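You operate a simulated robot arm through the tools that you are given. There is no shell and no other tool. Be economical: measure what you need, move in short steps, check, and stop when the job is done.

The job below is to be done with a simulated two-armed robot. You get a single attempt, and the scene is never put back.

## Task
Pick up the sample bottle from the steel table with one hand, pass it to the other hand and put it on the top of the near trunking. Set down upright: sample bottle.

Only the result counts: the job must be done as asked and must still hold three seconds after the hand-in. Knocking over, shifting, dropping, spilling or breaking anything else fails it.

## Robot
Two 6-joint arms with two-finger grippers on one trunk, on a base that drives. Base frame: it is fixed to the floor where the robot stands at the start and does not move with it; the origin is under the middle of the robot, x ahead of it, y to its left, z up; the surface under the hand at the start is at about z = 0.8. Readings come in m, rad, newtons and seconds.
The left shoulder is at the start at [0.03, 0.178, 1.013], the right one opposite. With the tool pointing down near the work surface each hand reaches from about 0.5 to 0.82 m from the robot's upright axis, wherever it stands, measured 20 degrees to its own side. Places, roughly: top of the near trunking (101x25 cm) [-2.28, -3.32, 0.58]. Payload 2.54 kg a hand.
The tool frame of a hand sits at the grasp point between the pads (the TCP): z along the fingers, y along the line on which they close. The tips reach 0.03 m beyond it. The gripper opens to 0.116 m. The gripper's body begins 0.095 m behind the TCP.
Orientation is told as [roll, pitch, yaw] about the base's x, y, z axes, in that order, counted from this pose: with the fingers straight down and closing along the base's y, the tool's x points along the base's -x, its y along +y and its z along -z.

## Interface
- The arms move only by the tool jog_arm. It takes "left_moves", "right_moves" or both (then of equal length, played together; a hand with none holds still); each is a list of rows, each a list of 3 entries, a list of its own where there are three numbers: the shift along the base's x, y, z in cm, then the turn, a rotation vector about the base's x, y, z in degrees, then the gripper command, from -1 (shut) to 1 (fully open), values between in proportion. In form: [[[x, y, z], [ax, ay, az], fingers], ...]. A call has 1 to 8 rows; each row shifts and turns the commanded pose from where the row before left it. A row lasts 0.2 s, in which the tool goes at most 0.05 m and 0.15 rad; a call with a longer step from one row to the next is refused whole, and so is a gripper value outside its range. A pose out of reach is approached as far as the arm can. The call stops where the force on the tool passes 40 N (or 10 N more than at its start, if that is more) or the arm is blocked; 0.2 s more then pass. Each finger travels about 0.153 m/s and halts on what it meets, pressing with about 23 N; the grip force reading is that of the motor and also rises with nothing between the fingers. The clock runs only during rows and for 0.2 s after the last one: add rows that do not move to give the fingers time. The reply holds the time, the measured pose of the TCP, the force on the tool along the base axes, the opening and the grip force, in the units named above and with some noise, with the torque about the TCP (base axes, N m) and any sound that the robot's microphone picked up.
- Cameras (640 x 400 px; columns grow to the right, rows downward): "scene" is now at [0.0477, 0.0116, 1.7284]; the picture's right is [0.14, -0.99, 0.00], its down [-0.78, -0.11, -0.61] and it looks along [0.61, 0.09, -0.79] (base axes); focal length 289 px, centre (320, 200). "left" rides on the left gripper at [0.069, 0.015, -0.122] in its tool frame; the picture's right is [-0.21, 0.98, 0.00], its down [-0.83, -0.18, -0.53] and it looks along [-0.52, -0.11, 0.85] (tool axes); focal length 251 px, centre (320, 200). "right" rides on the right gripper at [0.069, -0.015, -0.122] in its tool frame; the picture's right is [0.21, 0.98, 0.00], its down [-0.83, 0.18, -0.53] and it looks along [-0.52, 0.11, 0.85] (tool axes); focal length 251 px, centre (320, 200).
- capture(camera): a new picture of that camera. It takes no simulated time.
- raise_lower(by): slides the trunk up (or, below 0, down) by that many m; the arms and the scene camera ride with it, the base frame stays. It gives what a move gives, with no picture.
- drive_base(legs): drives the robot by 1 to 6 legs, each [ahead, left, turn to the left] in m, m and rad, along the robot's own axes; the way and the turn of a leg run together, so that a leg with both is an arc; at most 1.5 m and 3.142 rad a leg. The arms and the cameras ride along, it lands a little off, and it stops where it bumps. It gives what a move gives.
- turn_head(pan, tilt): turns the head with the scene camera to pan (to the left, within 2.496 rad either way) and tilt (down, from -0.506 to 1.204), counted from straight ahead of the robot. It gives what a move gives.
- measure_at(camera, pixels): for up to 12 pixels [column, row] of the newest picture of that camera ("zoom" is the newest enlarged one), the place [x, y, z] in the base frame of the surface seen there, good to about 0.003 m. It takes no simulated time.
- enlarge(camera, box): a new picture of the part [left, top, right, bottom] of that camera's present view, enlarged. It takes no simulated time.
- hand_in(): hands the job in; it is judged then, once.

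Work in short steps. Measure before you move; look again where a grasp or a placing could have gone wrong, and mend it. You have 80 turns and 58 pictures in all, those below and enlarged ones among them. Open the grippers and draw the arms clear of the work before you hand the job in, unless the task says otherwise; then end with one line.

The tools are called after "Call:" as a command line: name --argument value ..., lists and objects as JSON in quotes. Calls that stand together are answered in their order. jog_arm: Moves the arms, as the interface text tells. Its arguments: {"type":"object","properties":{"left_moves":{"type":"array","items":{"type":"array"}},"right_moves":{"type":"array","items":{"type":"array"}}},"required":[]} The other tools are called the same way: raise_lower (by) slides the trunk up or down; drive_base (legs) drives the base; turn_head (pan, tilt) turns the head that bears the scene camera; capture (camera) takes a picture; measure_at (camera, pixels) gives the place of the surface under pixels of a picture; enlarge (camera, box) takes an enlarged picture of a part of a camera's view; hand_in () hands the job in.

At the start:

```text
time_s: 0.0
left_ee_pos: [0.429, 0.3343, 1.1133]
left_orientation: [0.0, -0.001, -0.001]
left_ft_force: [-0.9, 0.1, 0.1]
left_ft_torque: [0.0, 0.0, -0.03]
left_grip_width: 0.1159
left_grasp_force: 0.2
right_ee_pos: [0.6117, -0.0706, 1.1196]
right_orientation: [-0.001, 0.0, 0.0]
right_ft_force: [0.5, 0.4, 0.5]
right_ft_torque: [0.01, -0.02, 0.0]
right_grip_width: 0.1161
right_grasp_force: 0.0
trunk travel left (down, up): [-0.225, 0.315]
robot x, y, heading: [-0.0049, 0.0015, 0.001]
head pan, tilt: [0.145, 0.909]
```

scene: 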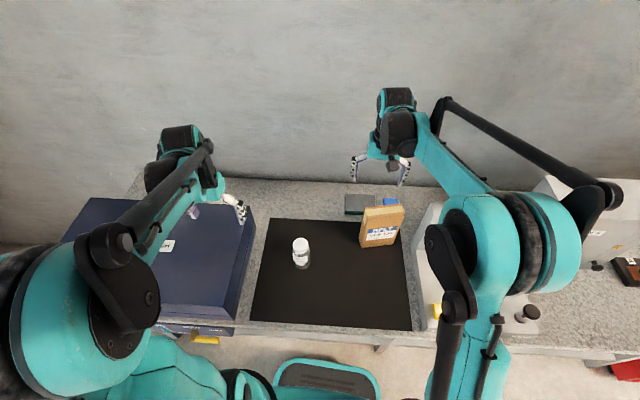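
right: 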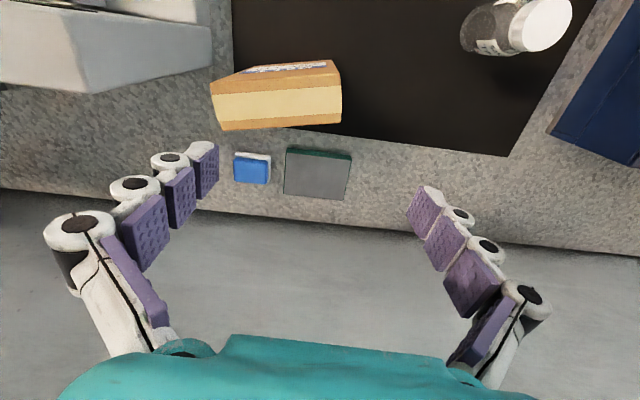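
left: 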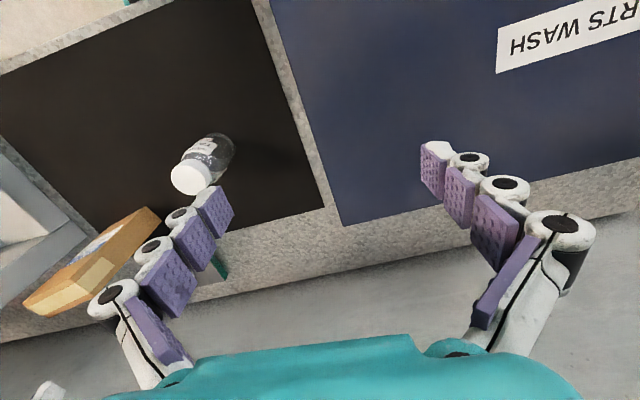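

The bottle stands at about (301,253) on the black mat in the scene picture. I enlarge it and measure it.

Call:
enlarge --camera "scene" --box '[240, 200, 400, 300]'

Call:
measure_at --camera "scene" --pixels '[[300, 243], [301, 255], [303, 266], [320, 280], [260, 280], [200, 230], [235, 300], [375, 225], [425, 260], [255, 240]]'

```text
4.00 times, centred on (320, 250) of scene
```

zoom: 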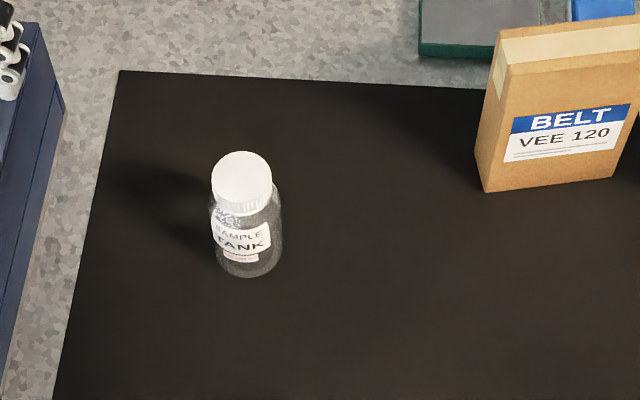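

```text
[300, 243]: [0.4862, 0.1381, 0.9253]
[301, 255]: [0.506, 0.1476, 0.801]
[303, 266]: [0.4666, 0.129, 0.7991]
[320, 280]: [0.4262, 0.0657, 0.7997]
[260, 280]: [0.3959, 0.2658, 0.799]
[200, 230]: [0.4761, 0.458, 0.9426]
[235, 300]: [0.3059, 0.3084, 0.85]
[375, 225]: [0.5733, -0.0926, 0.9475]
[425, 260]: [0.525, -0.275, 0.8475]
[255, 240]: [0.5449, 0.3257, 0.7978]
```

The glass is see-through, so I measure on the cap and label in the zoom.

Call:
measure_at --camera "zoom" --pixels '[[241, 172], [214, 172], [269, 180], [241, 154], [241, 190], [243, 207], [240, 240], [240, 256], [222, 230], [267, 238], [246, 272], [300, 270]]'

```text
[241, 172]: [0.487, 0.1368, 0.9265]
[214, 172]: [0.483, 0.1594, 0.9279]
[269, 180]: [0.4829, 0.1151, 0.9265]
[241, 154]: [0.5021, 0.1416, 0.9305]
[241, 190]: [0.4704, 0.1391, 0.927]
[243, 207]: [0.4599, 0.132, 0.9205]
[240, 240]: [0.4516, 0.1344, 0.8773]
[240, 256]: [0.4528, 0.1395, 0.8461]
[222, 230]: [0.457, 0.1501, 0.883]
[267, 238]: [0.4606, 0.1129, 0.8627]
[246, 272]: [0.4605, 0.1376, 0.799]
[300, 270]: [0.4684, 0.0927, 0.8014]
```

Cap centre is about (0.484, 0.137), top at z 0.927, cap about 46 mm wide, body about 63 mm wide. Before I move the base, I look round towards the target and behind.

Call:
turn_head --pan -2.17 --tilt 0.4

Call:
capture --camera "scene"

Call:
turn_head --pan 2.49 --tilt 0.6

Call:
capture --camera "scene"

```text
time_s: 2.1
left_ee_pos: [0.4305, 0.3327, 1.1132]
left_orientation: [0.0, 0.001, -0.002]
left_ft_force: [0.1, -0.6, -0.4]
left_ft_torque: [-0.04, 0.0, -0.02]
left_grip_width: 0.116
left_grasp_force: 0.0
right_ee_pos: [0.6126, -0.0702, 1.1186]
right_orientation: [0.0, 0.0, 0.0]
right_ft_force: [0.3, 0.3, 0.8]
right_ft_torque: [0.0, 0.05, 0.0]
right_grip_width: 0.1157
right_grasp_force: 0.0
trunk travel left (down, up): [-0.225, 0.315]
robot x, y, heading: [-0.0025, 0.0019, -0.002]
head pan, tilt: [-2.169, 0.4]
```

```text
53 pictures are left
```

scene: 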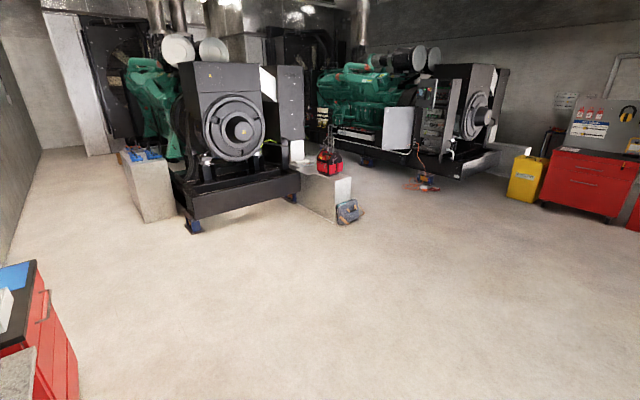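

```text
time_s: 5.8
left_ee_pos: [0.4284, 0.3332, 1.1127]
left_orientation: [0.001, -0.001, 0.001]
left_ft_force: [0.2, -1.4, -0.9]
left_ft_torque: [0.0, -0.01, -0.01]
left_grip_width: 0.1161
left_grasp_force: 0.1
right_ee_pos: [0.6119, -0.0713, 1.1198]
right_orientation: [0.0, 0.0, 0.0]
right_ft_force: [0.2, -0.2, -0.4]
right_ft_torque: [-0.03, -0.01, 0.01]
right_grip_width: 0.1159
right_grasp_force: 0.1
trunk travel left (down, up): [-0.225, 0.315]
robot x, y, heading: [-0.0032, 0.0023, 0.002]
head pan, tilt: [2.491, 0.6]
```

```text
52 pictures are left
```

scene: 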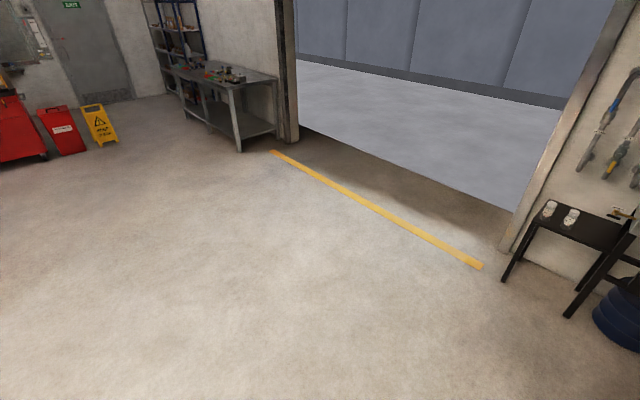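

The target is the concrete ledge around (325,185) in the first view, and the floor behind is clear. I back up 0.2 m so a tilted left grasp has room, and turn the head back.

Call:
drive_base --legs '[[-0.2, 0, 0]]'

Call:
turn_head --pan 0.15 --tilt 0.8

```text
time_s: 7.5
left_ee_pos: [0.224, 0.3352, 1.1138]
left_orientation: [0.0, 0.0, 0.004]
left_ft_force: [-0.5, 0.0, 0.6]
left_ft_torque: [-0.02, -0.02, 0.0]
left_grip_width: 0.116
left_grasp_force: 0.1
right_ee_pos: [0.4075, -0.0686, 1.1195]
right_orientation: [0.001, 0.0, 0.003]
right_ft_force: [-0.5, -0.5, 0.7]
right_ft_torque: [-0.02, -0.05, 0.01]
right_grip_width: 0.1157
right_grasp_force: 0.1
trunk travel left (down, up): [-0.225, 0.315]
robot x, y, heading: [-0.2048, -0.0013, 0.002]
head pan, tilt: [2.491, 0.6]
```

```text
time_s: 9.6
left_ee_pos: [0.2247, 0.3345, 1.1131]
left_orientation: [0.001, 0.002, 0.005]
left_ft_force: [0.3, -0.1, 0.0]
left_ft_torque: [0.02, -0.05, -0.02]
left_grip_width: 0.1161
left_grasp_force: 0.0
right_ee_pos: [0.4088, -0.0695, 1.1199]
right_orientation: [-0.002, 0.0, 0.002]
right_ft_force: [0.6, -0.2, 0.1]
right_ft_torque: [0.0, -0.02, 0.0]
right_grip_width: 0.1161
right_grasp_force: 0.1
trunk travel left (down, up): [-0.225, 0.315]
robot x, y, heading: [-0.2019, -0.0003, 0.009]
head pan, tilt: [0.15, 0.799]
```

Now I bring the left hand to a pre-grasp behind and above the bottle, pitched 45° forward.

Call:
jog_arm --left_moves '[[[2.6, -3.96, 0], [0, -7.5, 0], 1], [[2.6, -3.96, 0], [0, -7.5, 0], 1], [[2.6, -3.96, 0], [0, -7.5, 0], 1], [[2.6, -3.96, 0], [0, -7.5, 0], 1], [[2.6, -3.96, 0], [0, -7.5, 0], 1], [[0, 0, -3.7], [0, -7.5, 0], 1], [[0, 0, -3.7], [0, 0, 0], 1], [[0, 0, -3.7], [0, 0, 0], 1]]'

Call:
capture --camera "left"

Call:
capture --camera "scene"

```text
time_s: 11.4
left_ee_pos: [0.3532, 0.1355, 1.0013]
left_orientation: [-0.004, -0.785, 0.004]
left_ft_force: [0.1, -0.1, -0.8]
left_ft_torque: [0.01, 0.0, 0.01]
left_grip_width: 0.1156
left_grasp_force: 0.0
right_ee_pos: [0.4107, -0.0689, 1.1185]
right_orientation: [-0.001, -0.001, 0.004]
right_ft_force: [0.0, 0.2, 0.2]
right_ft_torque: [0.0, 0.02, -0.01]
right_grip_width: 0.1158
right_grasp_force: 0.0
trunk travel left (down, up): [-0.225, 0.315]
robot x, y, heading: [-0.2035, 0.0037, 0.003]
head pan, tilt: [0.15, 0.799]
```

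```text
51 pictures are left
```

left: 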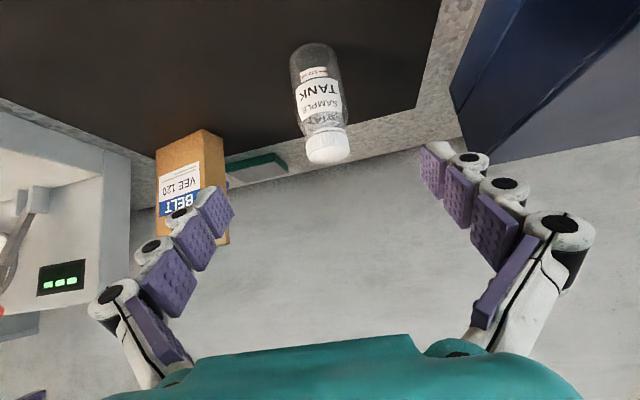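

```text
50 pictures are left
```

scene: 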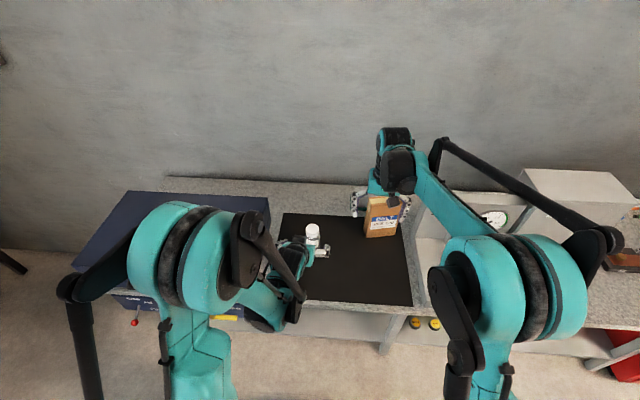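

The left camera shows the bottle standing at (320,105), between the fingers. I re-measure it from here.

Call:
measure_at --camera "left" --pixels '[[327, 148], [310, 148], [347, 148], [327, 160], [298, 100], [320, 100], [341, 100], [315, 74]]'

```text
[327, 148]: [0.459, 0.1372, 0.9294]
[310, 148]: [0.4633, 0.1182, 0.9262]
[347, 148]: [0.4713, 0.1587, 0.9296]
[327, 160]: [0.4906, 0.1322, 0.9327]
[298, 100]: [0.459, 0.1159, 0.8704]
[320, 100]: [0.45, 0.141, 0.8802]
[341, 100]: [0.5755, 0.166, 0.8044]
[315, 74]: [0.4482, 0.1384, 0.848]
```

Bottle centre is (0.482, 0.137). I drop 3 cm, then slide along the tool axis to TCP (0.482, 0.137, 0.842).

Call:
jog_arm --left_moves '[[[0, 0.15, -3.0], [0, 0, 0], 1], [[2.58, 0, -2.58], [0, 0, 0], 1], [[2.58, 0, -2.58], [0, 0, 0], 1], [[2.58, 0, -2.58], [0, 0, 0], 1], [[2.58, 0, -2.58], [0, 0, 0], 1], [[2.58, 0, -2.58], [0, 0, 0], 1], [[0, 0, 0], [0, 0, 0], 1]]'

Call:
capture --camera "left"

```text
time_s: 13.0
left_ee_pos: [0.4942, 0.1361, 0.8598]
left_orientation: [-0.005, -0.786, 0.004]
left_ft_force: [0.2, -0.3, 0.4]
left_ft_torque: [0.0, 0.02, -0.01]
left_grip_width: 0.1156
left_grasp_force: 0.0
left hand out of reach, approached as far as the arm can: row 1, 2
right_ee_pos: [0.4087, -0.0685, 1.1194]
right_orientation: [-0.001, 0.001, 0.002]
right_ft_force: [0.0, 0.0, 0.5]
right_ft_torque: [-0.04, 0.0, 0.01]
right_grip_width: 0.1162
right_grasp_force: 0.1
trunk travel left (down, up): [-0.225, 0.315]
robot x, y, heading: [-0.2065, -0.0006, 0.002]
head pan, tilt: [0.15, 0.799]
```

```text
49 pictures are left
```

left: 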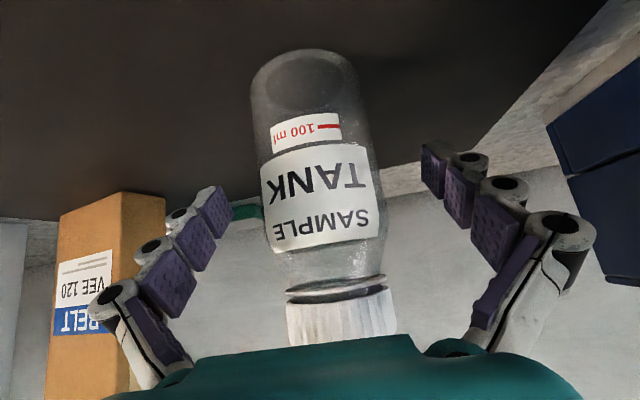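

The hand sits slightly ahead and high, at (0.494, 0.860) in x and z. I correct that and close.

Call:
jog_arm --left_moves '[[[-1.2, 0.1, -1.7], [0, 0, 0], 1], [[0, 0, 0], [0, 0, 0], 0.3], [[0, 0, 0], [0, 0, 0], 0.0], [[0, 0, 0], [0, 0, 0], -0.4], [[0, 0, 0], [0, 0, 0], -1], [[0, 0, 0], [0, 0, 0], -1]]'

Call:
capture --camera "left"

```text
time_s: 14.4
left_ee_pos: [0.4888, 0.1361, 0.8439]
left_orientation: [-0.002, -0.783, 0.006]
left_ft_force: [-0.6, 0.0, 0.5]
left_ft_torque: [0.03, 0.03, 0.01]
left_grip_width: 0.0573
left_grasp_force: 23.1
left hand out of reach, approached as far as the arm can: row 1
right_ee_pos: [0.4099, -0.0683, 1.1201]
right_orientation: [-0.001, 0.0, 0.003]
right_ft_force: [-0.2, -0.3, 0.6]
right_ft_torque: [0.01, 0.0, 0.02]
right_grip_width: 0.1159
right_grasp_force: 0.0
trunk travel left (down, up): [-0.225, 0.315]
robot x, y, heading: [-0.2002, -0.0059, 0.006]
head pan, tilt: [0.15, 0.799]
```

```text
48 pictures are left
```

left: 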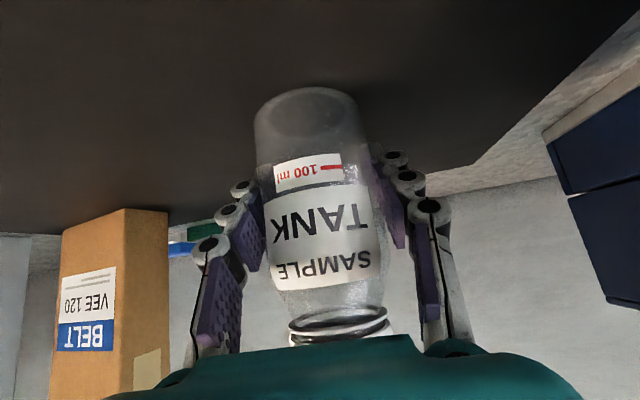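

Grip holds at 57 mm with 23 N. I lift gently.

Call:
jog_arm --left_moves '[[[0, 0, 1.5], [0, 0, 0], -1], [[0.3, 0, 2.5], [0, 0, 0], -1], [[0.3, 0, 3], [0, 0, 0], -1], [[0.3, 0, 3], [0, 0, 0], -1], [[0.3, 0, 3], [0, 0, 0], -1], [[0, 0, 3], [0, 0, 0], -1]]'

Call:
capture --camera "scene"

Call:
capture --camera "left"

```text
time_s: 15.8
left_ee_pos: [0.4999, 0.1399, 1.0049]
left_orientation: [-0.004, -0.788, 0.005]
left_ft_force: [0.7, -0.6, -0.8]
left_ft_torque: [0.01, 0.01, -0.01]
left_grip_width: 0.0573
left_grasp_force: 23.3
right_ee_pos: [0.4091, -0.0675, 1.1195]
right_orientation: [0.0, 0.0, 0.005]
right_ft_force: [0.2, -0.6, 0.5]
right_ft_torque: [-0.01, -0.01, 0.0]
right_grip_width: 0.1158
right_grasp_force: 0.1
trunk travel left (down, up): [-0.225, 0.315]
robot x, y, heading: [-0.2039, -0.0019, 0.005]
head pan, tilt: [0.15, 0.799]
```

```text
47 pictures are left
```

scene: 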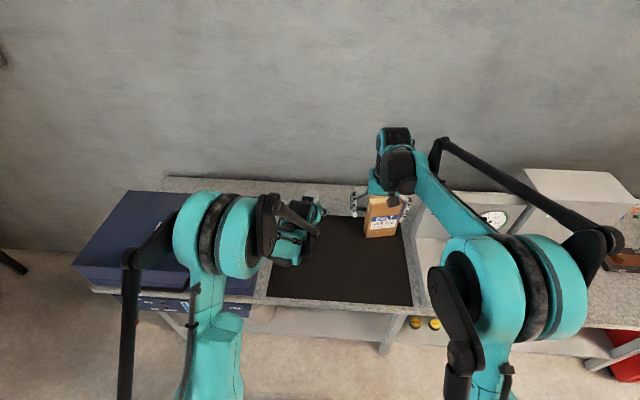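

```text
46 pictures are left
```

left: 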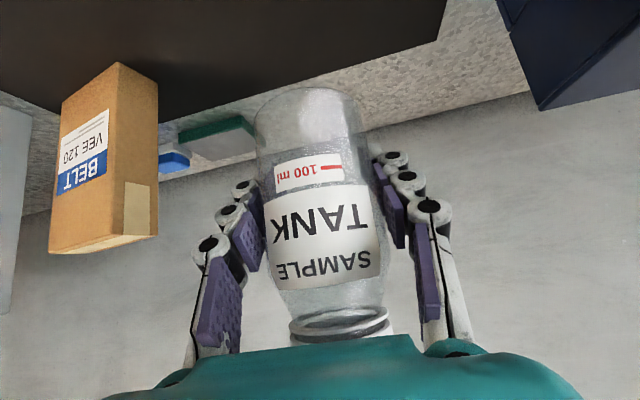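

The bottle is held upright. I raise the right hand clear, then bring the bottle toward the middle.

Call:
jog_arm --left_moves '[[[0, 0, 0], [0, 0, 0], -1], [[0, 0, 0], [0, 0, 0], -1], [[0, 0, 0], [0, 0, 0], -1], [[-0.8, -2, 0], [0, 0, 0], -1], [[-0.8, -2, 0], [0, 0, 0], -1], [[-0.8, -2, 0], [0, 0, 0], -1], [[-0.8, -2, 0], [0, 0, 0], -1], [[0, 0, 0], [0, 0, 0], -1]]' --right_moves '[[[0, -1, 4], [0, 0, 0], 1], [[0, -1, 4], [0, 0, 0], 1], [[0, -1, 4], [0, 0, 0], 1], [[0, 0, 0], [0, 0, 0], 1], [[0, 0, 0], [0, 0, 0], 1], [[0, 0, 0], [0, 0, 0], 1], [[0, 0, 0], [0, 0, 0], 1], [[0, 0, 0], [0, 0, 0], 1]]'

Call:
capture --camera "right"

Call:
capture --camera "scene"

```text
time_s: 17.6
left_ee_pos: [0.4665, 0.0578, 1.0056]
left_orientation: [-0.002, -0.785, 0.004]
left_ft_force: [0.9, 0.7, -0.6]
left_ft_torque: [-0.05, 0.0, -0.01]
left_grip_width: 0.0572
left_grasp_force: 22.7
right_ee_pos: [0.4097, -0.1033, 1.2403]
right_orientation: [0.0, -0.001, 0.004]
right_ft_force: [-0.1, -0.1, 0.3]
right_ft_torque: [-0.01, 0.01, 0.0]
right_grip_width: 0.116
right_grasp_force: 0.1
trunk travel left (down, up): [-0.225, 0.315]
robot x, y, heading: [-0.2025, -0.0019, 0.002]
head pan, tilt: [0.15, 0.799]
```

```text
45 pictures are left
```

right: 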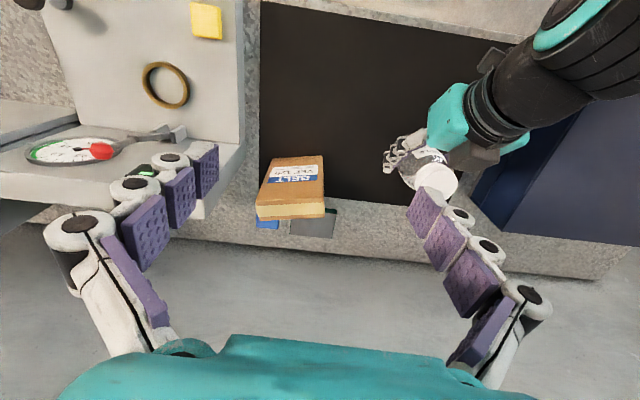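

```text
44 pictures are left
```

scene: 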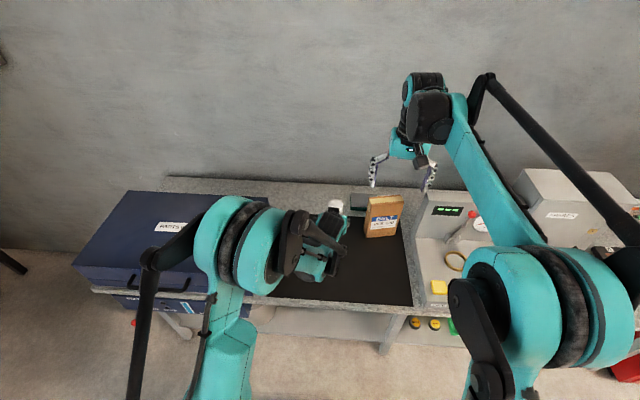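

I measure the cap with both views: right camera at (437,180), scene at (336,204).

Call:
measure_at --camera "right" --pixels '[[437, 180], [422, 180], [452, 182], [437, 170], [438, 192], [470, 125], [490, 155], [455, 115], [520, 140]]'

Call:
measure_at --camera "scene" --pixels '[[336, 203], [332, 203], [340, 203], [330, 225], [345, 222], [320, 262]]'

```text
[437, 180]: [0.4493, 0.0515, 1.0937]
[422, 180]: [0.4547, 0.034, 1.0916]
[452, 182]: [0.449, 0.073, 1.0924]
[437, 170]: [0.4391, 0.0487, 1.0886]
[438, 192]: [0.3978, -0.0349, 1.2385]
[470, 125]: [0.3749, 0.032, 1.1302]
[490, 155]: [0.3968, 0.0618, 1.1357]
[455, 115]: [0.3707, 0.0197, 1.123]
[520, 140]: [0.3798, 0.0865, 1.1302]
```

```text
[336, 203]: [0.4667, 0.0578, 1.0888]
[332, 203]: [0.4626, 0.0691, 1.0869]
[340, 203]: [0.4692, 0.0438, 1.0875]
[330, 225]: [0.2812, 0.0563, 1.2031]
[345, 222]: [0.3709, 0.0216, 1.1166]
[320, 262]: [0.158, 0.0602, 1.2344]
```

The cap centre is at about (0.459, 0.055), top 1.090. I move the right hand over it at z 1.24, with the fingers set to about 80 mm.

Call:
jog_arm --right_moves '[[[1.0, 3.2, 0], [0, 0, 0], 0.4], [[1.0, 3.2, 0], [0, 0, 0], 0.4], [[1.0, 3.2, 0], [0, 0, 0], 0.4], [[1.0, 3.2, 0], [0, 0, 0], 0.4], [[1.0, 3.1, 0], [0, 0, 0], 0.4], [[0, 0, -4], [0, 0, 0], 0.4], [[0, 0, 0], [0, 0, 0], 0.4]]'

Call:
capture --camera "right"

Call:
capture --camera "scene"

```text
time_s: 19.2
left_ee_pos: [0.4668, 0.0585, 1.0043]
left_orientation: [-0.003, -0.785, 0.006]
left_ft_force: [0.7, 0.3, -0.7]
left_ft_torque: [-0.01, 0.0, -0.03]
left_grip_width: 0.0571
left_grasp_force: 23.0
right_ee_pos: [0.4591, 0.0607, 1.2021]
right_orientation: [0.0, 0.0, 0.002]
right_ft_force: [-0.2, 1.0, 0.1]
right_ft_torque: [-0.01, -0.01, 0.0]
right_grip_width: 0.0815
right_grasp_force: 0.0
trunk travel left (down, up): [-0.225, 0.315]
robot x, y, heading: [-0.2036, -0.0029, 0.001]
head pan, tilt: [0.15, 0.799]
```

```text
43 pictures are left
```

right: 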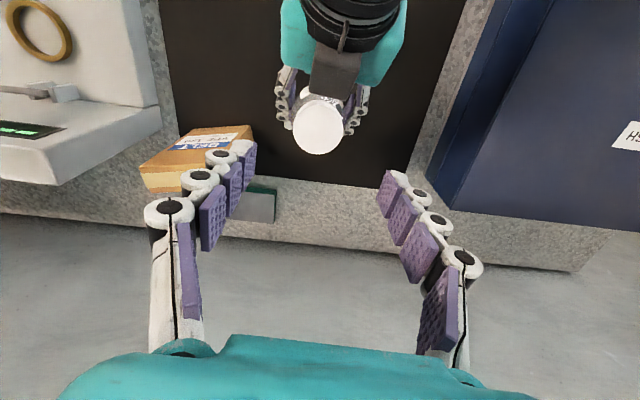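

```text
42 pictures are left
```

scene: 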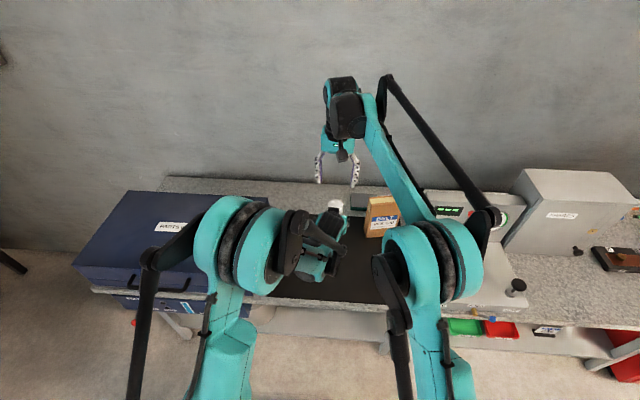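

A dark block sits on each gripper's body. I measure both, plus the cap from the right camera, to check clearance before descending.

Call:
measure_at --camera "right" --pixels '[[319, 125], [300, 125], [338, 125], [319, 108], [319, 145], [335, 90], [335, 75], [335, 57], [345, 20]]'

Call:
enlarge --camera "scene" --box '[270, 60, 430, 160]'

Call:
measure_at --camera "zoom" --pixels '[[292, 385], [300, 350], [290, 365], [285, 330], [250, 320], [300, 200]]'

```text
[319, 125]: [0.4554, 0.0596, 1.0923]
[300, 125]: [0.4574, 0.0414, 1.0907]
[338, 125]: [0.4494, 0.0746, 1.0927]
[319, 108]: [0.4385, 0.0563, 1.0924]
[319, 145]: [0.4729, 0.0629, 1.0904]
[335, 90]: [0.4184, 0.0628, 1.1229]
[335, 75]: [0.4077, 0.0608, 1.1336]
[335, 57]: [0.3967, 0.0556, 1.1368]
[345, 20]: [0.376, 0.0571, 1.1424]
```

```text
4.00 times, centred on (350, 110) of scene
```

zoom: 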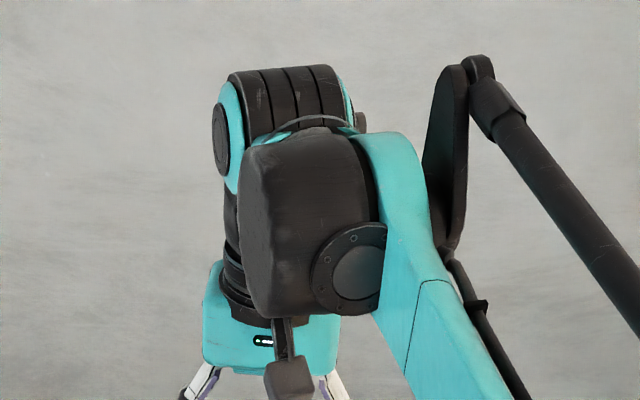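

```text
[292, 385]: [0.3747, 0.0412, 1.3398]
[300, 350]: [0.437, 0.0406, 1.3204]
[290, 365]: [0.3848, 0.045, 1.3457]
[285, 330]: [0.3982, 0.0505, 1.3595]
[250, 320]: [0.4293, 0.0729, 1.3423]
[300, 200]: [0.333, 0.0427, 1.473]
```

Clearance is about 4 cm. The cap centre is at (0.456, 0.058). I descend to TCP z≈1.085.

Call:
jog_arm --right_moves '[[[0, -0.2, -2.5], [0, 0, 0], 0.4], [[0, 0, -2.5], [0, 0, 0], 0.4], [[0, 0, -2.5], [0, 0, 0], 0.4], [[0, 0, -2.2], [0, 0, 0], 0.4], [[0, 0, -2.0], [0, 0, 0], 0.4], [[0, 0, 0], [0, 0, 0], 0.4]]'

Call:
capture --camera "right"

Call:
capture --camera "left"

```text
time_s: 20.6
left_ee_pos: [0.4676, 0.0579, 1.0052]
left_orientation: [-0.003, -0.785, 0.006]
left_ft_force: [0.8, 0.0, -0.5]
left_ft_torque: [0.02, -0.06, -0.01]
left_grip_width: 0.0571
left_grasp_force: 22.9
right_ee_pos: [0.4601, 0.0574, 1.0815]
right_orientation: [0.001, -0.001, 0.004]
right_ft_force: [-0.3, 0.3, 0.0]
right_ft_torque: [0.0, 0.02, -0.03]
right_grip_width: 0.0811
right_grasp_force: 0.0
trunk travel left (down, up): [-0.225, 0.315]
robot x, y, heading: [-0.2028, 0.0012, 0.003]
head pan, tilt: [0.15, 0.799]
```

```text
40 pictures are left
```

right: 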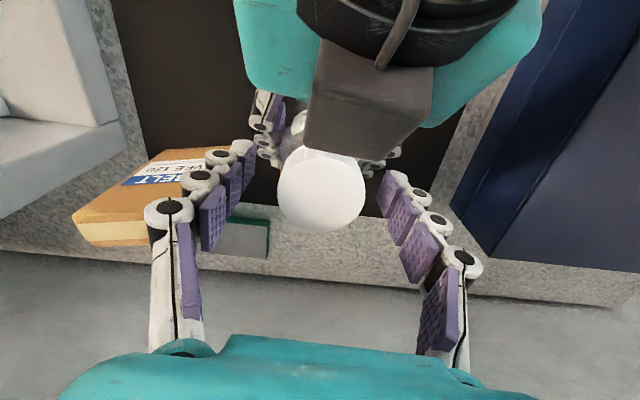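

```text
39 pictures are left
```

left: 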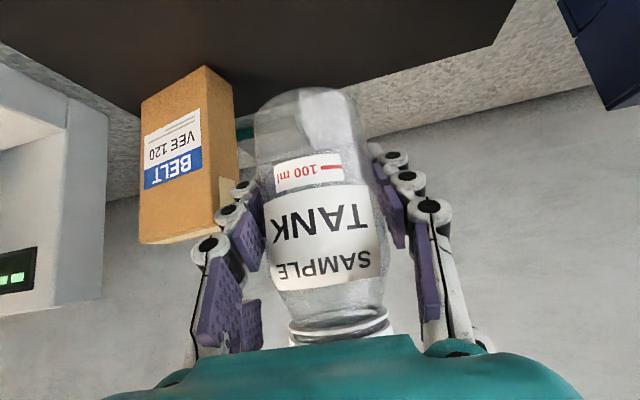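

The TCP projects to pixel (320,192), right on the cap. I close the right hand on it.

Call:
jog_arm --right_moves '[[[0, 0, 0], [0, 0, 0], 0.1], [[0, 0, 0], [0, 0, 0], -0.1], [[0, 0, 0], [0, 0, 0], -1], [[0, 0, 0], [0, 0, 0], -1]]'

Call:
capture --camera "right"

```text
time_s: 21.6
left_ee_pos: [0.4679, 0.0579, 1.0055]
left_orientation: [-0.004, -0.785, 0.005]
left_ft_force: [-1.1, -2.6, -0.1]
left_ft_torque: [0.06, 0.0, 0.04]
left_grip_width: 0.0566
left_grasp_force: 23.2
right_ee_pos: [0.4597, 0.0582, 1.0817]
right_orientation: [0.0, 0.0, 0.003]
right_ft_force: [0.4, 2.4, 0.7]
right_ft_torque: [0.15, -0.03, 0.02]
right_grip_width: 0.0511
right_grasp_force: 23.4
trunk travel left (down, up): [-0.225, 0.315]
robot x, y, heading: [-0.2057, -0.0024, 0.001]
head pan, tilt: [0.15, 0.799]
```

```text
38 pictures are left
```

right: 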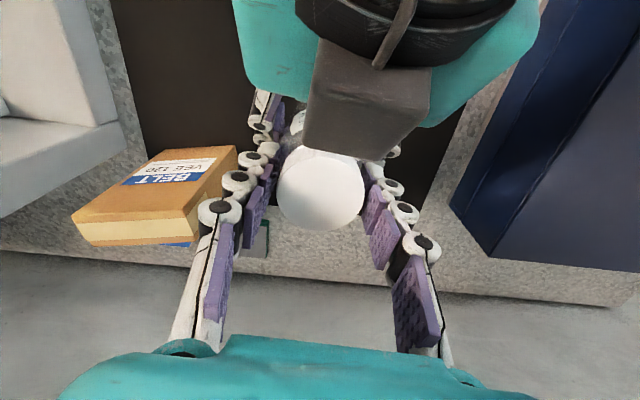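

Both hands now have the bottle (right on the cap at 51 mm, equal and opposite forces). I open the left hand and look.

Call:
jog_arm --left_moves '[[[0, 0, 0], [0, 0, 0], 0.2], [[0, 0, 0], [0, 0, 0], 0.6], [[0, 0, 0], [0, 0, 0], 1], [[0, 0, 0], [0, 0, 0], 1]]'

Call:
capture --camera "left"

```text
time_s: 22.6
left_ee_pos: [0.4678, 0.0584, 1.0045]
left_orientation: [-0.003, -0.786, 0.007]
left_ft_force: [-0.7, -1.0, 1.3]
left_ft_torque: [0.02, -0.01, 0.0]
left_grip_width: 0.1159
left_grasp_force: 0.0
right_ee_pos: [0.4601, 0.058, 1.0816]
right_orientation: [0.001, 0.002, 0.006]
right_ft_force: [-0.7, -0.9, 0.2]
right_ft_torque: [0.03, -0.01, 0.02]
right_grip_width: 0.0509
right_grasp_force: 22.8
trunk travel left (down, up): [-0.225, 0.315]
robot x, y, heading: [-0.2063, -0.0025, 0.007]
head pan, tilt: [0.15, 0.799]
```

```text
37 pictures are left
```

left: 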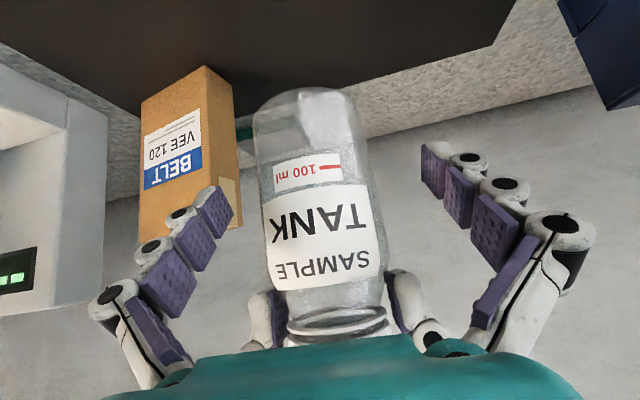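

The right hand alone holds the bottle, still upright. I withdraw the left hand straight back, with the right hand moving a little forward.

Call:
jog_arm --left_moves '[[[-1.5, 0, 0], [0, 0, 0], 1], [[-2, 0, 0], [0, 0, 0], 1], [[-2, 0, 0], [0, 0, 0], 1], [[-2, 0, 0], [0, 0, 0], 1], [[-2, 0, 0], [0, 0, 0], 1], [[0, 3, 0], [0, 0, 0], 1], [[0, 4, 0], [0, 0, 0], 1], [[0, 4, 0], [0, 0, 0], 1]]' --right_moves '[[[1, 0, 0], [0, 0, 0], -1], [[1, 0, 0], [0, 0, 0], -1], [[1, 0, 0], [0, 0, 0], -1], [[1, 0, 0.5], [0, 0, 0], -1], [[0, 0, 1], [0, 0, 0], -1], [[0, 0, 1], [0, 0, 0], -1], [[0, 0, 1], [0, 0, 0], -1], [[0, 0, 1], [0, 0, 0], -1]]'

Call:
capture --camera "scene"

```text
time_s: 24.4
left_ee_pos: [0.373, 0.1681, 1.0076]
left_orientation: [-0.006, -0.786, 0.006]
left_ft_force: [-0.4, 0.5, -0.7]
left_ft_torque: [-0.04, 0.02, 0.02]
left_grip_width: 0.1159
left_grasp_force: 0.1
right_ee_pos: [0.5003, 0.0628, 1.1279]
right_orientation: [-0.001, -0.002, 0.004]
right_ft_force: [0.8, 0.7, -0.9]
right_ft_torque: [-0.06, 0.01, 0.02]
right_grip_width: 0.0508
right_grasp_force: 23.0
trunk travel left (down, up): [-0.225, 0.315]
robot x, y, heading: [-0.2032, -0.0022, 0.004]
head pan, tilt: [0.15, 0.799]
```

```text
36 pictures are left
```

scene: 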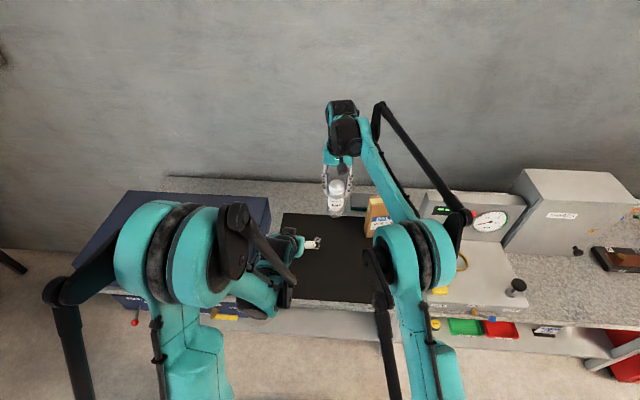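

The bottle hangs in the right hand, clear of everything. I back straight away from the table, then look towards the target with the head.

Call:
drive_base --legs '[[-0.7, 0, 0]]'

Call:
turn_head --pan -2.1 --tilt 0.4

Call:
capture --camera "scene"

```text
time_s: 28.4
left_ee_pos: [-0.3592, 0.1661, 1.0068]
left_orientation: [-0.003, -0.787, 0.011]
left_ft_force: [-0.1, -0.3, 0.0]
left_ft_torque: [-0.02, 0.03, -0.01]
left_grip_width: 0.1159
left_grasp_force: 0.1
right_ee_pos: [-0.2321, 0.0597, 1.1277]
right_orientation: [0.0, -0.001, 0.01]
right_ft_force: [-0.2, -0.4, -0.6]
right_ft_torque: [0.02, -0.04, -0.02]
right_grip_width: 0.0503
right_grasp_force: 23.9
trunk travel left (down, up): [-0.225, 0.315]
robot x, y, heading: [-0.933, -0.0056, 0.008]
head pan, tilt: [0.15, 0.799]
```

```text
time_s: 30.5
left_ee_pos: [-0.3584, 0.167, 1.0071]
left_orientation: [-0.003, -0.785, 0.011]
left_ft_force: [-0.3, 0.6, 0.6]
left_ft_torque: [-0.03, 0.02, -0.02]
left_grip_width: 0.1159
left_grasp_force: 0.1
right_ee_pos: [-0.23, 0.0602, 1.1272]
right_orientation: [-0.002, 0.0, 0.011]
right_ft_force: [-0.1, 0.6, -0.2]
right_ft_torque: [0.0, 0.0, -0.01]
right_grip_width: 0.0505
right_grasp_force: 23.3
trunk travel left (down, up): [-0.225, 0.315]
robot x, y, heading: [-0.9334, -0.0056, 0.008]
head pan, tilt: [-2.1, 0.4]
```

```text
35 pictures are left
```

scene: 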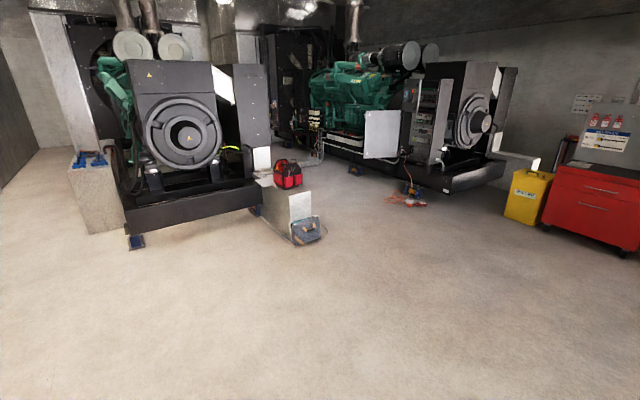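

I enlarge the ledge and measure it.

Call:
enlarge --camera "scene" --box '[210, 130, 370, 260]'

Call:
measure_at --camera "scene" --pixels '[[300, 193], [285, 190], [270, 183], [263, 178], [290, 170], [300, 215], [305, 232], [90, 165], [255, 208], [240, 212], [128, 230], [405, 200]]'

```text
3.08 times, centred on (290, 195) of scene
```

zoom: 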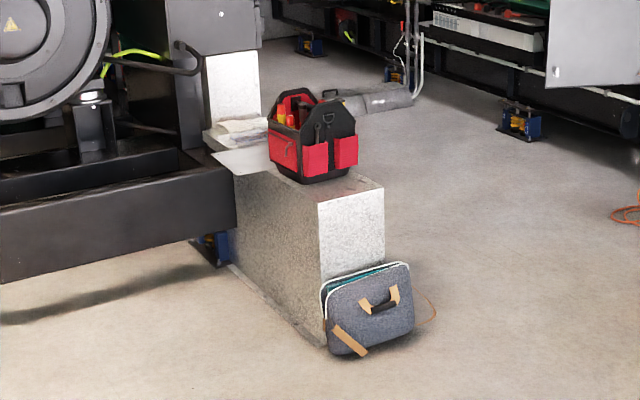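

```text
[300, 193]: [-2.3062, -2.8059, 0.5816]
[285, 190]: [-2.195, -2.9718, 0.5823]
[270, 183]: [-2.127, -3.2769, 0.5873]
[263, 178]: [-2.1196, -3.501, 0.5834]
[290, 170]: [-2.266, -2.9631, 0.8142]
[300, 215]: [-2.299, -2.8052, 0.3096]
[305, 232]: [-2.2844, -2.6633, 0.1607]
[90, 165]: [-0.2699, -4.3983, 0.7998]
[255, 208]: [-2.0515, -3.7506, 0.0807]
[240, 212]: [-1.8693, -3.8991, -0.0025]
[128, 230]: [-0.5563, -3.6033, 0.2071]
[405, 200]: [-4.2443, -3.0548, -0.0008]
```

The trunking runs along y, from about -2.8 to -3.8, at x about -2.15 to -2.40, top at 0.582, with a tool bag and papers on it. I drive to its near end for a better look.

Call:
drive_base --legs '[[-1.4, 0, 0], [0, 0, -1.57], [1.2, 0, 0]]'

Call:
turn_head --pan 0 --tilt 0.6

Call:
capture --camera "scene"

```text
time_s: 47.0
left_ee_pos: [-2.117, -1.7857, 1.0067]
left_orientation: [-0.004, -0.785, -1.537]
left_ft_force: [-0.1, -0.1, 0.1]
left_ft_torque: [0.03, 0.03, -0.02]
left_grip_width: 0.116
left_grasp_force: 0.0
right_ee_pos: [-2.2212, -1.9151, 1.1286]
right_orientation: [0.001, 0.001, -1.538]
right_ft_force: [-0.1, -0.1, -0.4]
right_ft_torque: [-0.01, -0.01, 0.04]
right_grip_width: 0.0493
right_grasp_force: 23.2
trunk travel left (down, up): [-0.225, 0.315]
robot x, y, heading: [-2.305, -1.2113, -1.54]
head pan, tilt: [-2.1, 0.4]
```

```text
time_s: 49.0
left_ee_pos: [-2.1173, -1.7861, 1.0063]
left_orientation: [-0.003, -0.786, -1.534]
left_ft_force: [0.0, 0.0, 0.4]
left_ft_torque: [-0.02, 0.0, -0.02]
left_grip_width: 0.1162
left_grasp_force: 0.1
right_ee_pos: [-2.2209, -1.9143, 1.1284]
right_orientation: [0.001, -0.001, -1.536]
right_ft_force: [0.3, 0.7, -1.2]
right_ft_torque: [-0.02, 0.0, -0.01]
right_grip_width: 0.0492
right_grasp_force: 22.9
trunk travel left (down, up): [-0.225, 0.315]
robot x, y, heading: [-2.3041, -1.2132, -1.537]
head pan, tilt: [0.0, 0.6]
```

```text
33 pictures are left
```

scene: 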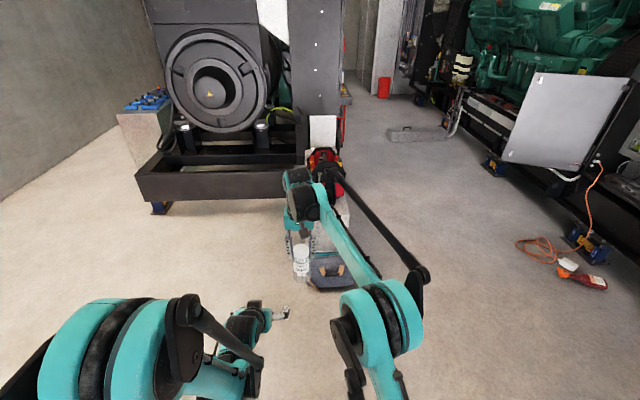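

The right grip width has crept from 51 to 49 mm, so I check the bottle in the right camera.

Call:
capture --camera "right"

Call:
enlarge --camera "scene" --box '[270, 190, 350, 290]'

```text
32 pictures are left
```

right: 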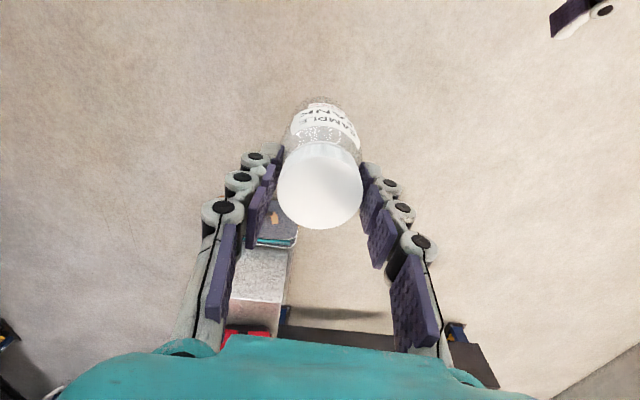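

```text
4.00 times, centred on (310, 240) of scene
```

zoom: 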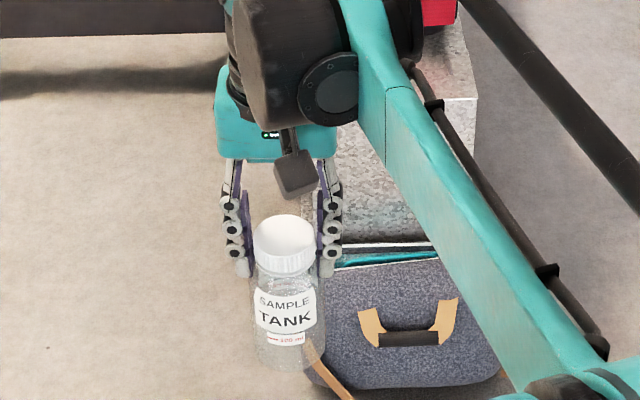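

I measure the cap position relative to the right TCP at (-2.221, -1.914, 1.128).

Call:
measure_at --camera "right" --pixels '[[320, 185], [282, 185], [358, 188], [318, 148], [321, 222], [325, 130], [320, 110]]'

Call:
measure_at --camera "zoom" --pixels '[[285, 235], [258, 235], [312, 235], [286, 265], [288, 320], [244, 265], [327, 268], [285, 220]]'

```text
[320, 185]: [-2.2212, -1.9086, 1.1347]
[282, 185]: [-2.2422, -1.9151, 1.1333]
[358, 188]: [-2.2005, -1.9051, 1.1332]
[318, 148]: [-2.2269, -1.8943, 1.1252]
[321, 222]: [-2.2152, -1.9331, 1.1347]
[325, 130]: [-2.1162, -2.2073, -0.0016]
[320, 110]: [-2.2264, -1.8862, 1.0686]
```

```text
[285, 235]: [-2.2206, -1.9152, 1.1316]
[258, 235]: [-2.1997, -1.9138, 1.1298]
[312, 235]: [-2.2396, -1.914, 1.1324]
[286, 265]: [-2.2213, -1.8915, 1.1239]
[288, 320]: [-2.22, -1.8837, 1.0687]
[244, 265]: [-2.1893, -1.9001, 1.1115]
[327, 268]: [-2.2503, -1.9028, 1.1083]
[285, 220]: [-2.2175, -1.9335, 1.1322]
```

The cap is centred and secure. I strafe to the free floor on the -x side of the trunking, drive alongside, and look at its top.

Call:
drive_base --legs '[[0, -0.85, -0.03], [1.2, 0, 0]]'

Call:
turn_head --pan 0.75 --tilt 0.75

Call:
capture --camera "scene"

```text
time_s: 59.1
left_ee_pos: [-3.0351, -2.9851, 1.0069]
left_orientation: [-0.003, -0.785, -1.593]
left_ft_force: [0.2, -0.2, 0.6]
left_ft_torque: [0.01, -0.02, 0.03]
left_grip_width: 0.1161
left_grasp_force: 0.2
right_ee_pos: [-3.1453, -3.1107, 1.128]
right_orientation: [0.001, -0.001, -1.594]
right_ft_force: [-0.4, -0.6, 0.0]
right_ft_torque: [0.04, 0.02, -0.02]
right_grip_width: 0.0484
right_grasp_force: 23.2
trunk travel left (down, up): [-0.225, 0.315]
robot x, y, heading: [-3.1877, -2.4049, -1.599]
head pan, tilt: [0.0, 0.6]
```

```text
time_s: 60.2
left_ee_pos: [-3.0334, -2.9857, 1.0066]
left_orientation: [-0.002, -0.785, -1.595]
left_ft_force: [0.4, -0.5, 0.8]
left_ft_torque: [0.0, 0.01, 0.03]
left_grip_width: 0.1159
left_grasp_force: 0.0
right_ee_pos: [-3.1458, -3.1094, 1.1291]
right_orientation: [0.002, 0.0, -1.597]
right_ft_force: [0.4, 0.1, -1.0]
right_ft_torque: [0.01, 0.03, 0.01]
right_grip_width: 0.0483
right_grasp_force: 22.6
trunk travel left (down, up): [-0.225, 0.315]
robot x, y, heading: [-3.1871, -2.4042, -1.591]
head pan, tilt: [0.75, 0.75]
```

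```text
30 pictures are left
```

scene: 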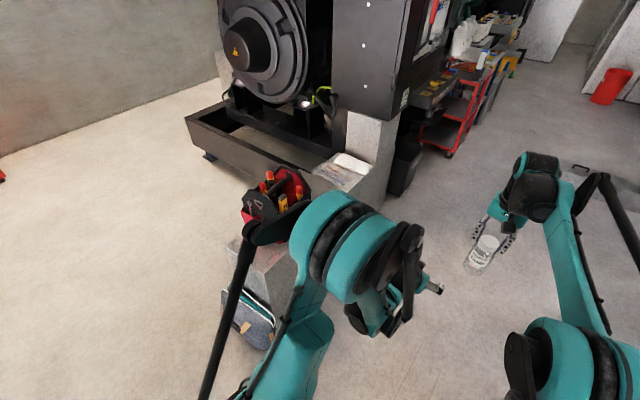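

I measure the obstacles and the trunking top: bag, papers (350,163), white pillar and black bin (403,165).

Call:
measure_at --camera "scene" --pixels '[[403, 170], [375, 190], [350, 160], [335, 172], [325, 185], [290, 175], [250, 205], [265, 258], [245, 245], [295, 262], [430, 150], [290, 200]]'

Call:
enlarge --camera "scene" --box '[220, 140, 420, 280]'

```text
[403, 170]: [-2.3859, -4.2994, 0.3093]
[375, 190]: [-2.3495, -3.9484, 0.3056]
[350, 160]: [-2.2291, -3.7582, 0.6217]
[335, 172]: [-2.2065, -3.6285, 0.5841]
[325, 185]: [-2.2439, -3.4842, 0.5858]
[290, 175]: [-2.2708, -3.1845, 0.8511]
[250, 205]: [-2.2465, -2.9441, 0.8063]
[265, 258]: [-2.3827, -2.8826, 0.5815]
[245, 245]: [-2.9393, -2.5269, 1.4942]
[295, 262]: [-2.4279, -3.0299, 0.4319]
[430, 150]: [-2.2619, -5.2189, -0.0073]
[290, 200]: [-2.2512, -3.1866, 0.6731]
```

```text
2.86 times, centred on (320, 210) of scene
```

zoom: 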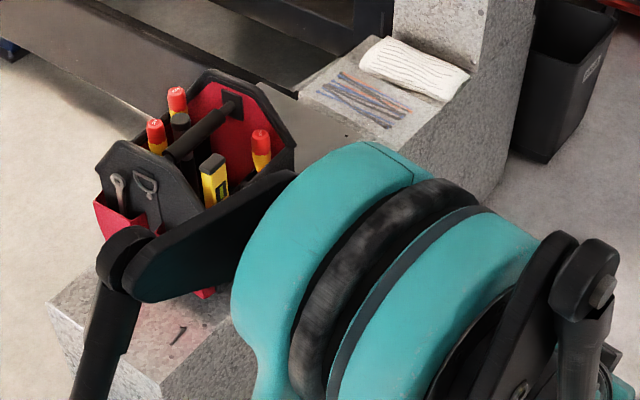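

The free patch on top lies between the bag (which ends near y=-3.2) and the cable ties (near y=-3.5), about (-2.29, -3.37). I raise the left hand so it can't hit the bag, drive alongside and turn to face the trunking.

Call:
jog_arm --left_moves '[[[0, 0, 4], [0, 0, 0], 1], [[0, 0, 4], [0, 0, 0], 1], [[0, 0, 4], [0, 0, 0], 1], [[0, 0, 4], [0, 0, 0], 1], [[0, 0, 4], [0, 0, 0], 1], [[0, 0, 4], [0, 0, 0], 1]]'

Call:
drive_base --legs '[[0.72, 0, 0], [0, 0, 1.59]]'

Call:
turn_head --pan -0.1 --tilt 0.85

Call:
capture --camera "scene"

```text
time_s: 61.6
left_ee_pos: [-3.0345, -2.9868, 1.2459]
left_orientation: [-0.004, -0.786, -1.593]
left_ft_force: [0.4, 0.0, 0.1]
left_ft_torque: [0.0, 0.03, -0.02]
left_grip_width: 0.116
left_grasp_force: 0.2
right_ee_pos: [-3.145, -3.1083, 1.1282]
right_orientation: [-0.001, 0.0, -1.595]
right_ft_force: [-0.1, -0.5, -0.1]
right_ft_torque: [0.04, -0.03, -0.04]
right_grip_width: 0.0478
right_grasp_force: 22.8
trunk travel left (down, up): [-0.225, 0.315]
robot x, y, heading: [-3.1848, -2.406, -1.594]
head pan, tilt: [0.75, 0.75]
```

```text
time_s: 69.4
left_ee_pos: [-2.6234, -2.9505, 1.2449]
left_orientation: [-0.003, -0.786, 0.002]
left_ft_force: [0.2, 0.3, 0.4]
left_ft_torque: [-0.03, 0.01, -0.01]
left_grip_width: 0.116
left_grasp_force: 0.0
right_ee_pos: [-2.498, -3.0588, 1.1284]
right_orientation: [0.0, 0.0, 0.001]
right_ft_force: [0.1, 0.7, -0.8]
right_ft_torque: [0.03, 0.02, -0.02]
right_grip_width: 0.0469
right_grasp_force: 23.2
trunk travel left (down, up): [-0.225, 0.315]
robot x, y, heading: [-3.202, -3.1206, 0.004]
head pan, tilt: [0.75, 0.75]
```

```text
time_s: 70.6
left_ee_pos: [-2.6236, -2.9495, 1.2463]
left_orientation: [-0.004, -0.785, 0.003]
left_ft_force: [0.7, 0.8, 0.5]
left_ft_torque: [0.01, 0.0, 0.02]
left_grip_width: 0.1159
left_grasp_force: 0.1
right_ee_pos: [-2.4984, -3.0592, 1.1284]
right_orientation: [-0.001, 0.001, 0.003]
right_ft_force: [-0.3, -1.2, -0.1]
right_ft_torque: [-0.01, 0.01, 0.0]
right_grip_width: 0.0475
right_grasp_force: 23.2
trunk travel left (down, up): [-0.225, 0.315]
robot x, y, heading: [-3.2016, -3.118, 0.001]
head pan, tilt: [-0.099, 0.85]
```

```text
28 pictures are left
```

scene: 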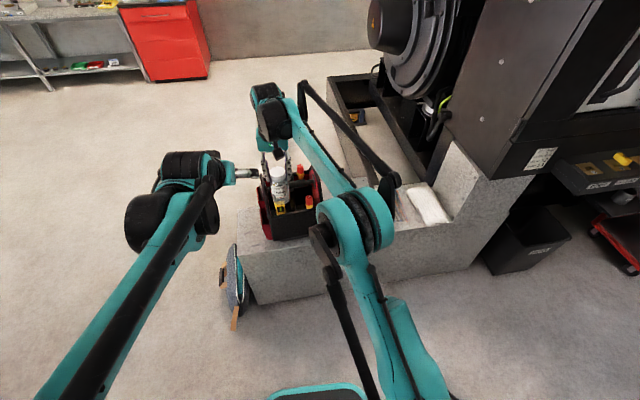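

The grip width is still creeping (47 mm), so I look at the cap again in the right camera.

Call:
capture --camera "right"

Call:
measure_at --camera "right" --pixels '[[320, 190], [300, 190], [340, 190], [320, 165], [320, 210], [320, 120]]'

Call:
measure_at --camera "scene" --pixels '[[278, 170], [320, 205], [318, 185], [430, 205], [400, 195], [240, 225], [255, 245], [395, 235], [350, 160], [345, 180]]'

```text
27 pictures are left
```

right: 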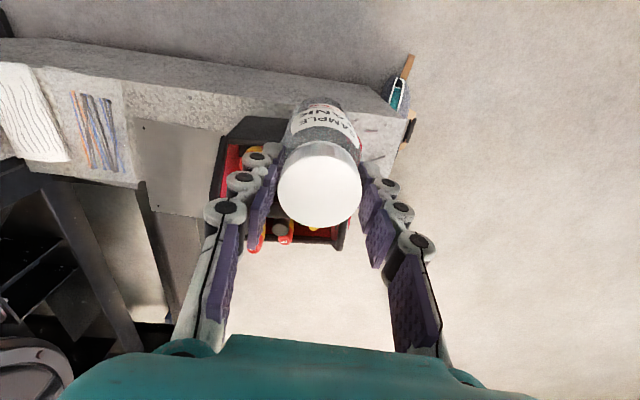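

```text
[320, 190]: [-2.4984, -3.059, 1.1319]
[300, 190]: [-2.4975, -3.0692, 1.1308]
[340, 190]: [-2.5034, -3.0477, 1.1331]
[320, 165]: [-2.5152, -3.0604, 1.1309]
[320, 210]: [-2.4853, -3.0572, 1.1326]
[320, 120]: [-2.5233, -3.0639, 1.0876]
```

```text
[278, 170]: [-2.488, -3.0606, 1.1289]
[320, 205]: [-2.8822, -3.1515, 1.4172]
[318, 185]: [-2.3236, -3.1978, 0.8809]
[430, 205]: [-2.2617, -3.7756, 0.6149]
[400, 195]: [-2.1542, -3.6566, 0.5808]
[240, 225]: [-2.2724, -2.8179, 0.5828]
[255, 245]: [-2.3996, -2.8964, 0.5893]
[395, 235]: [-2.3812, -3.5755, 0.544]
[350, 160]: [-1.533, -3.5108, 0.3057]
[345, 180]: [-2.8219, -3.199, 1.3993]
```

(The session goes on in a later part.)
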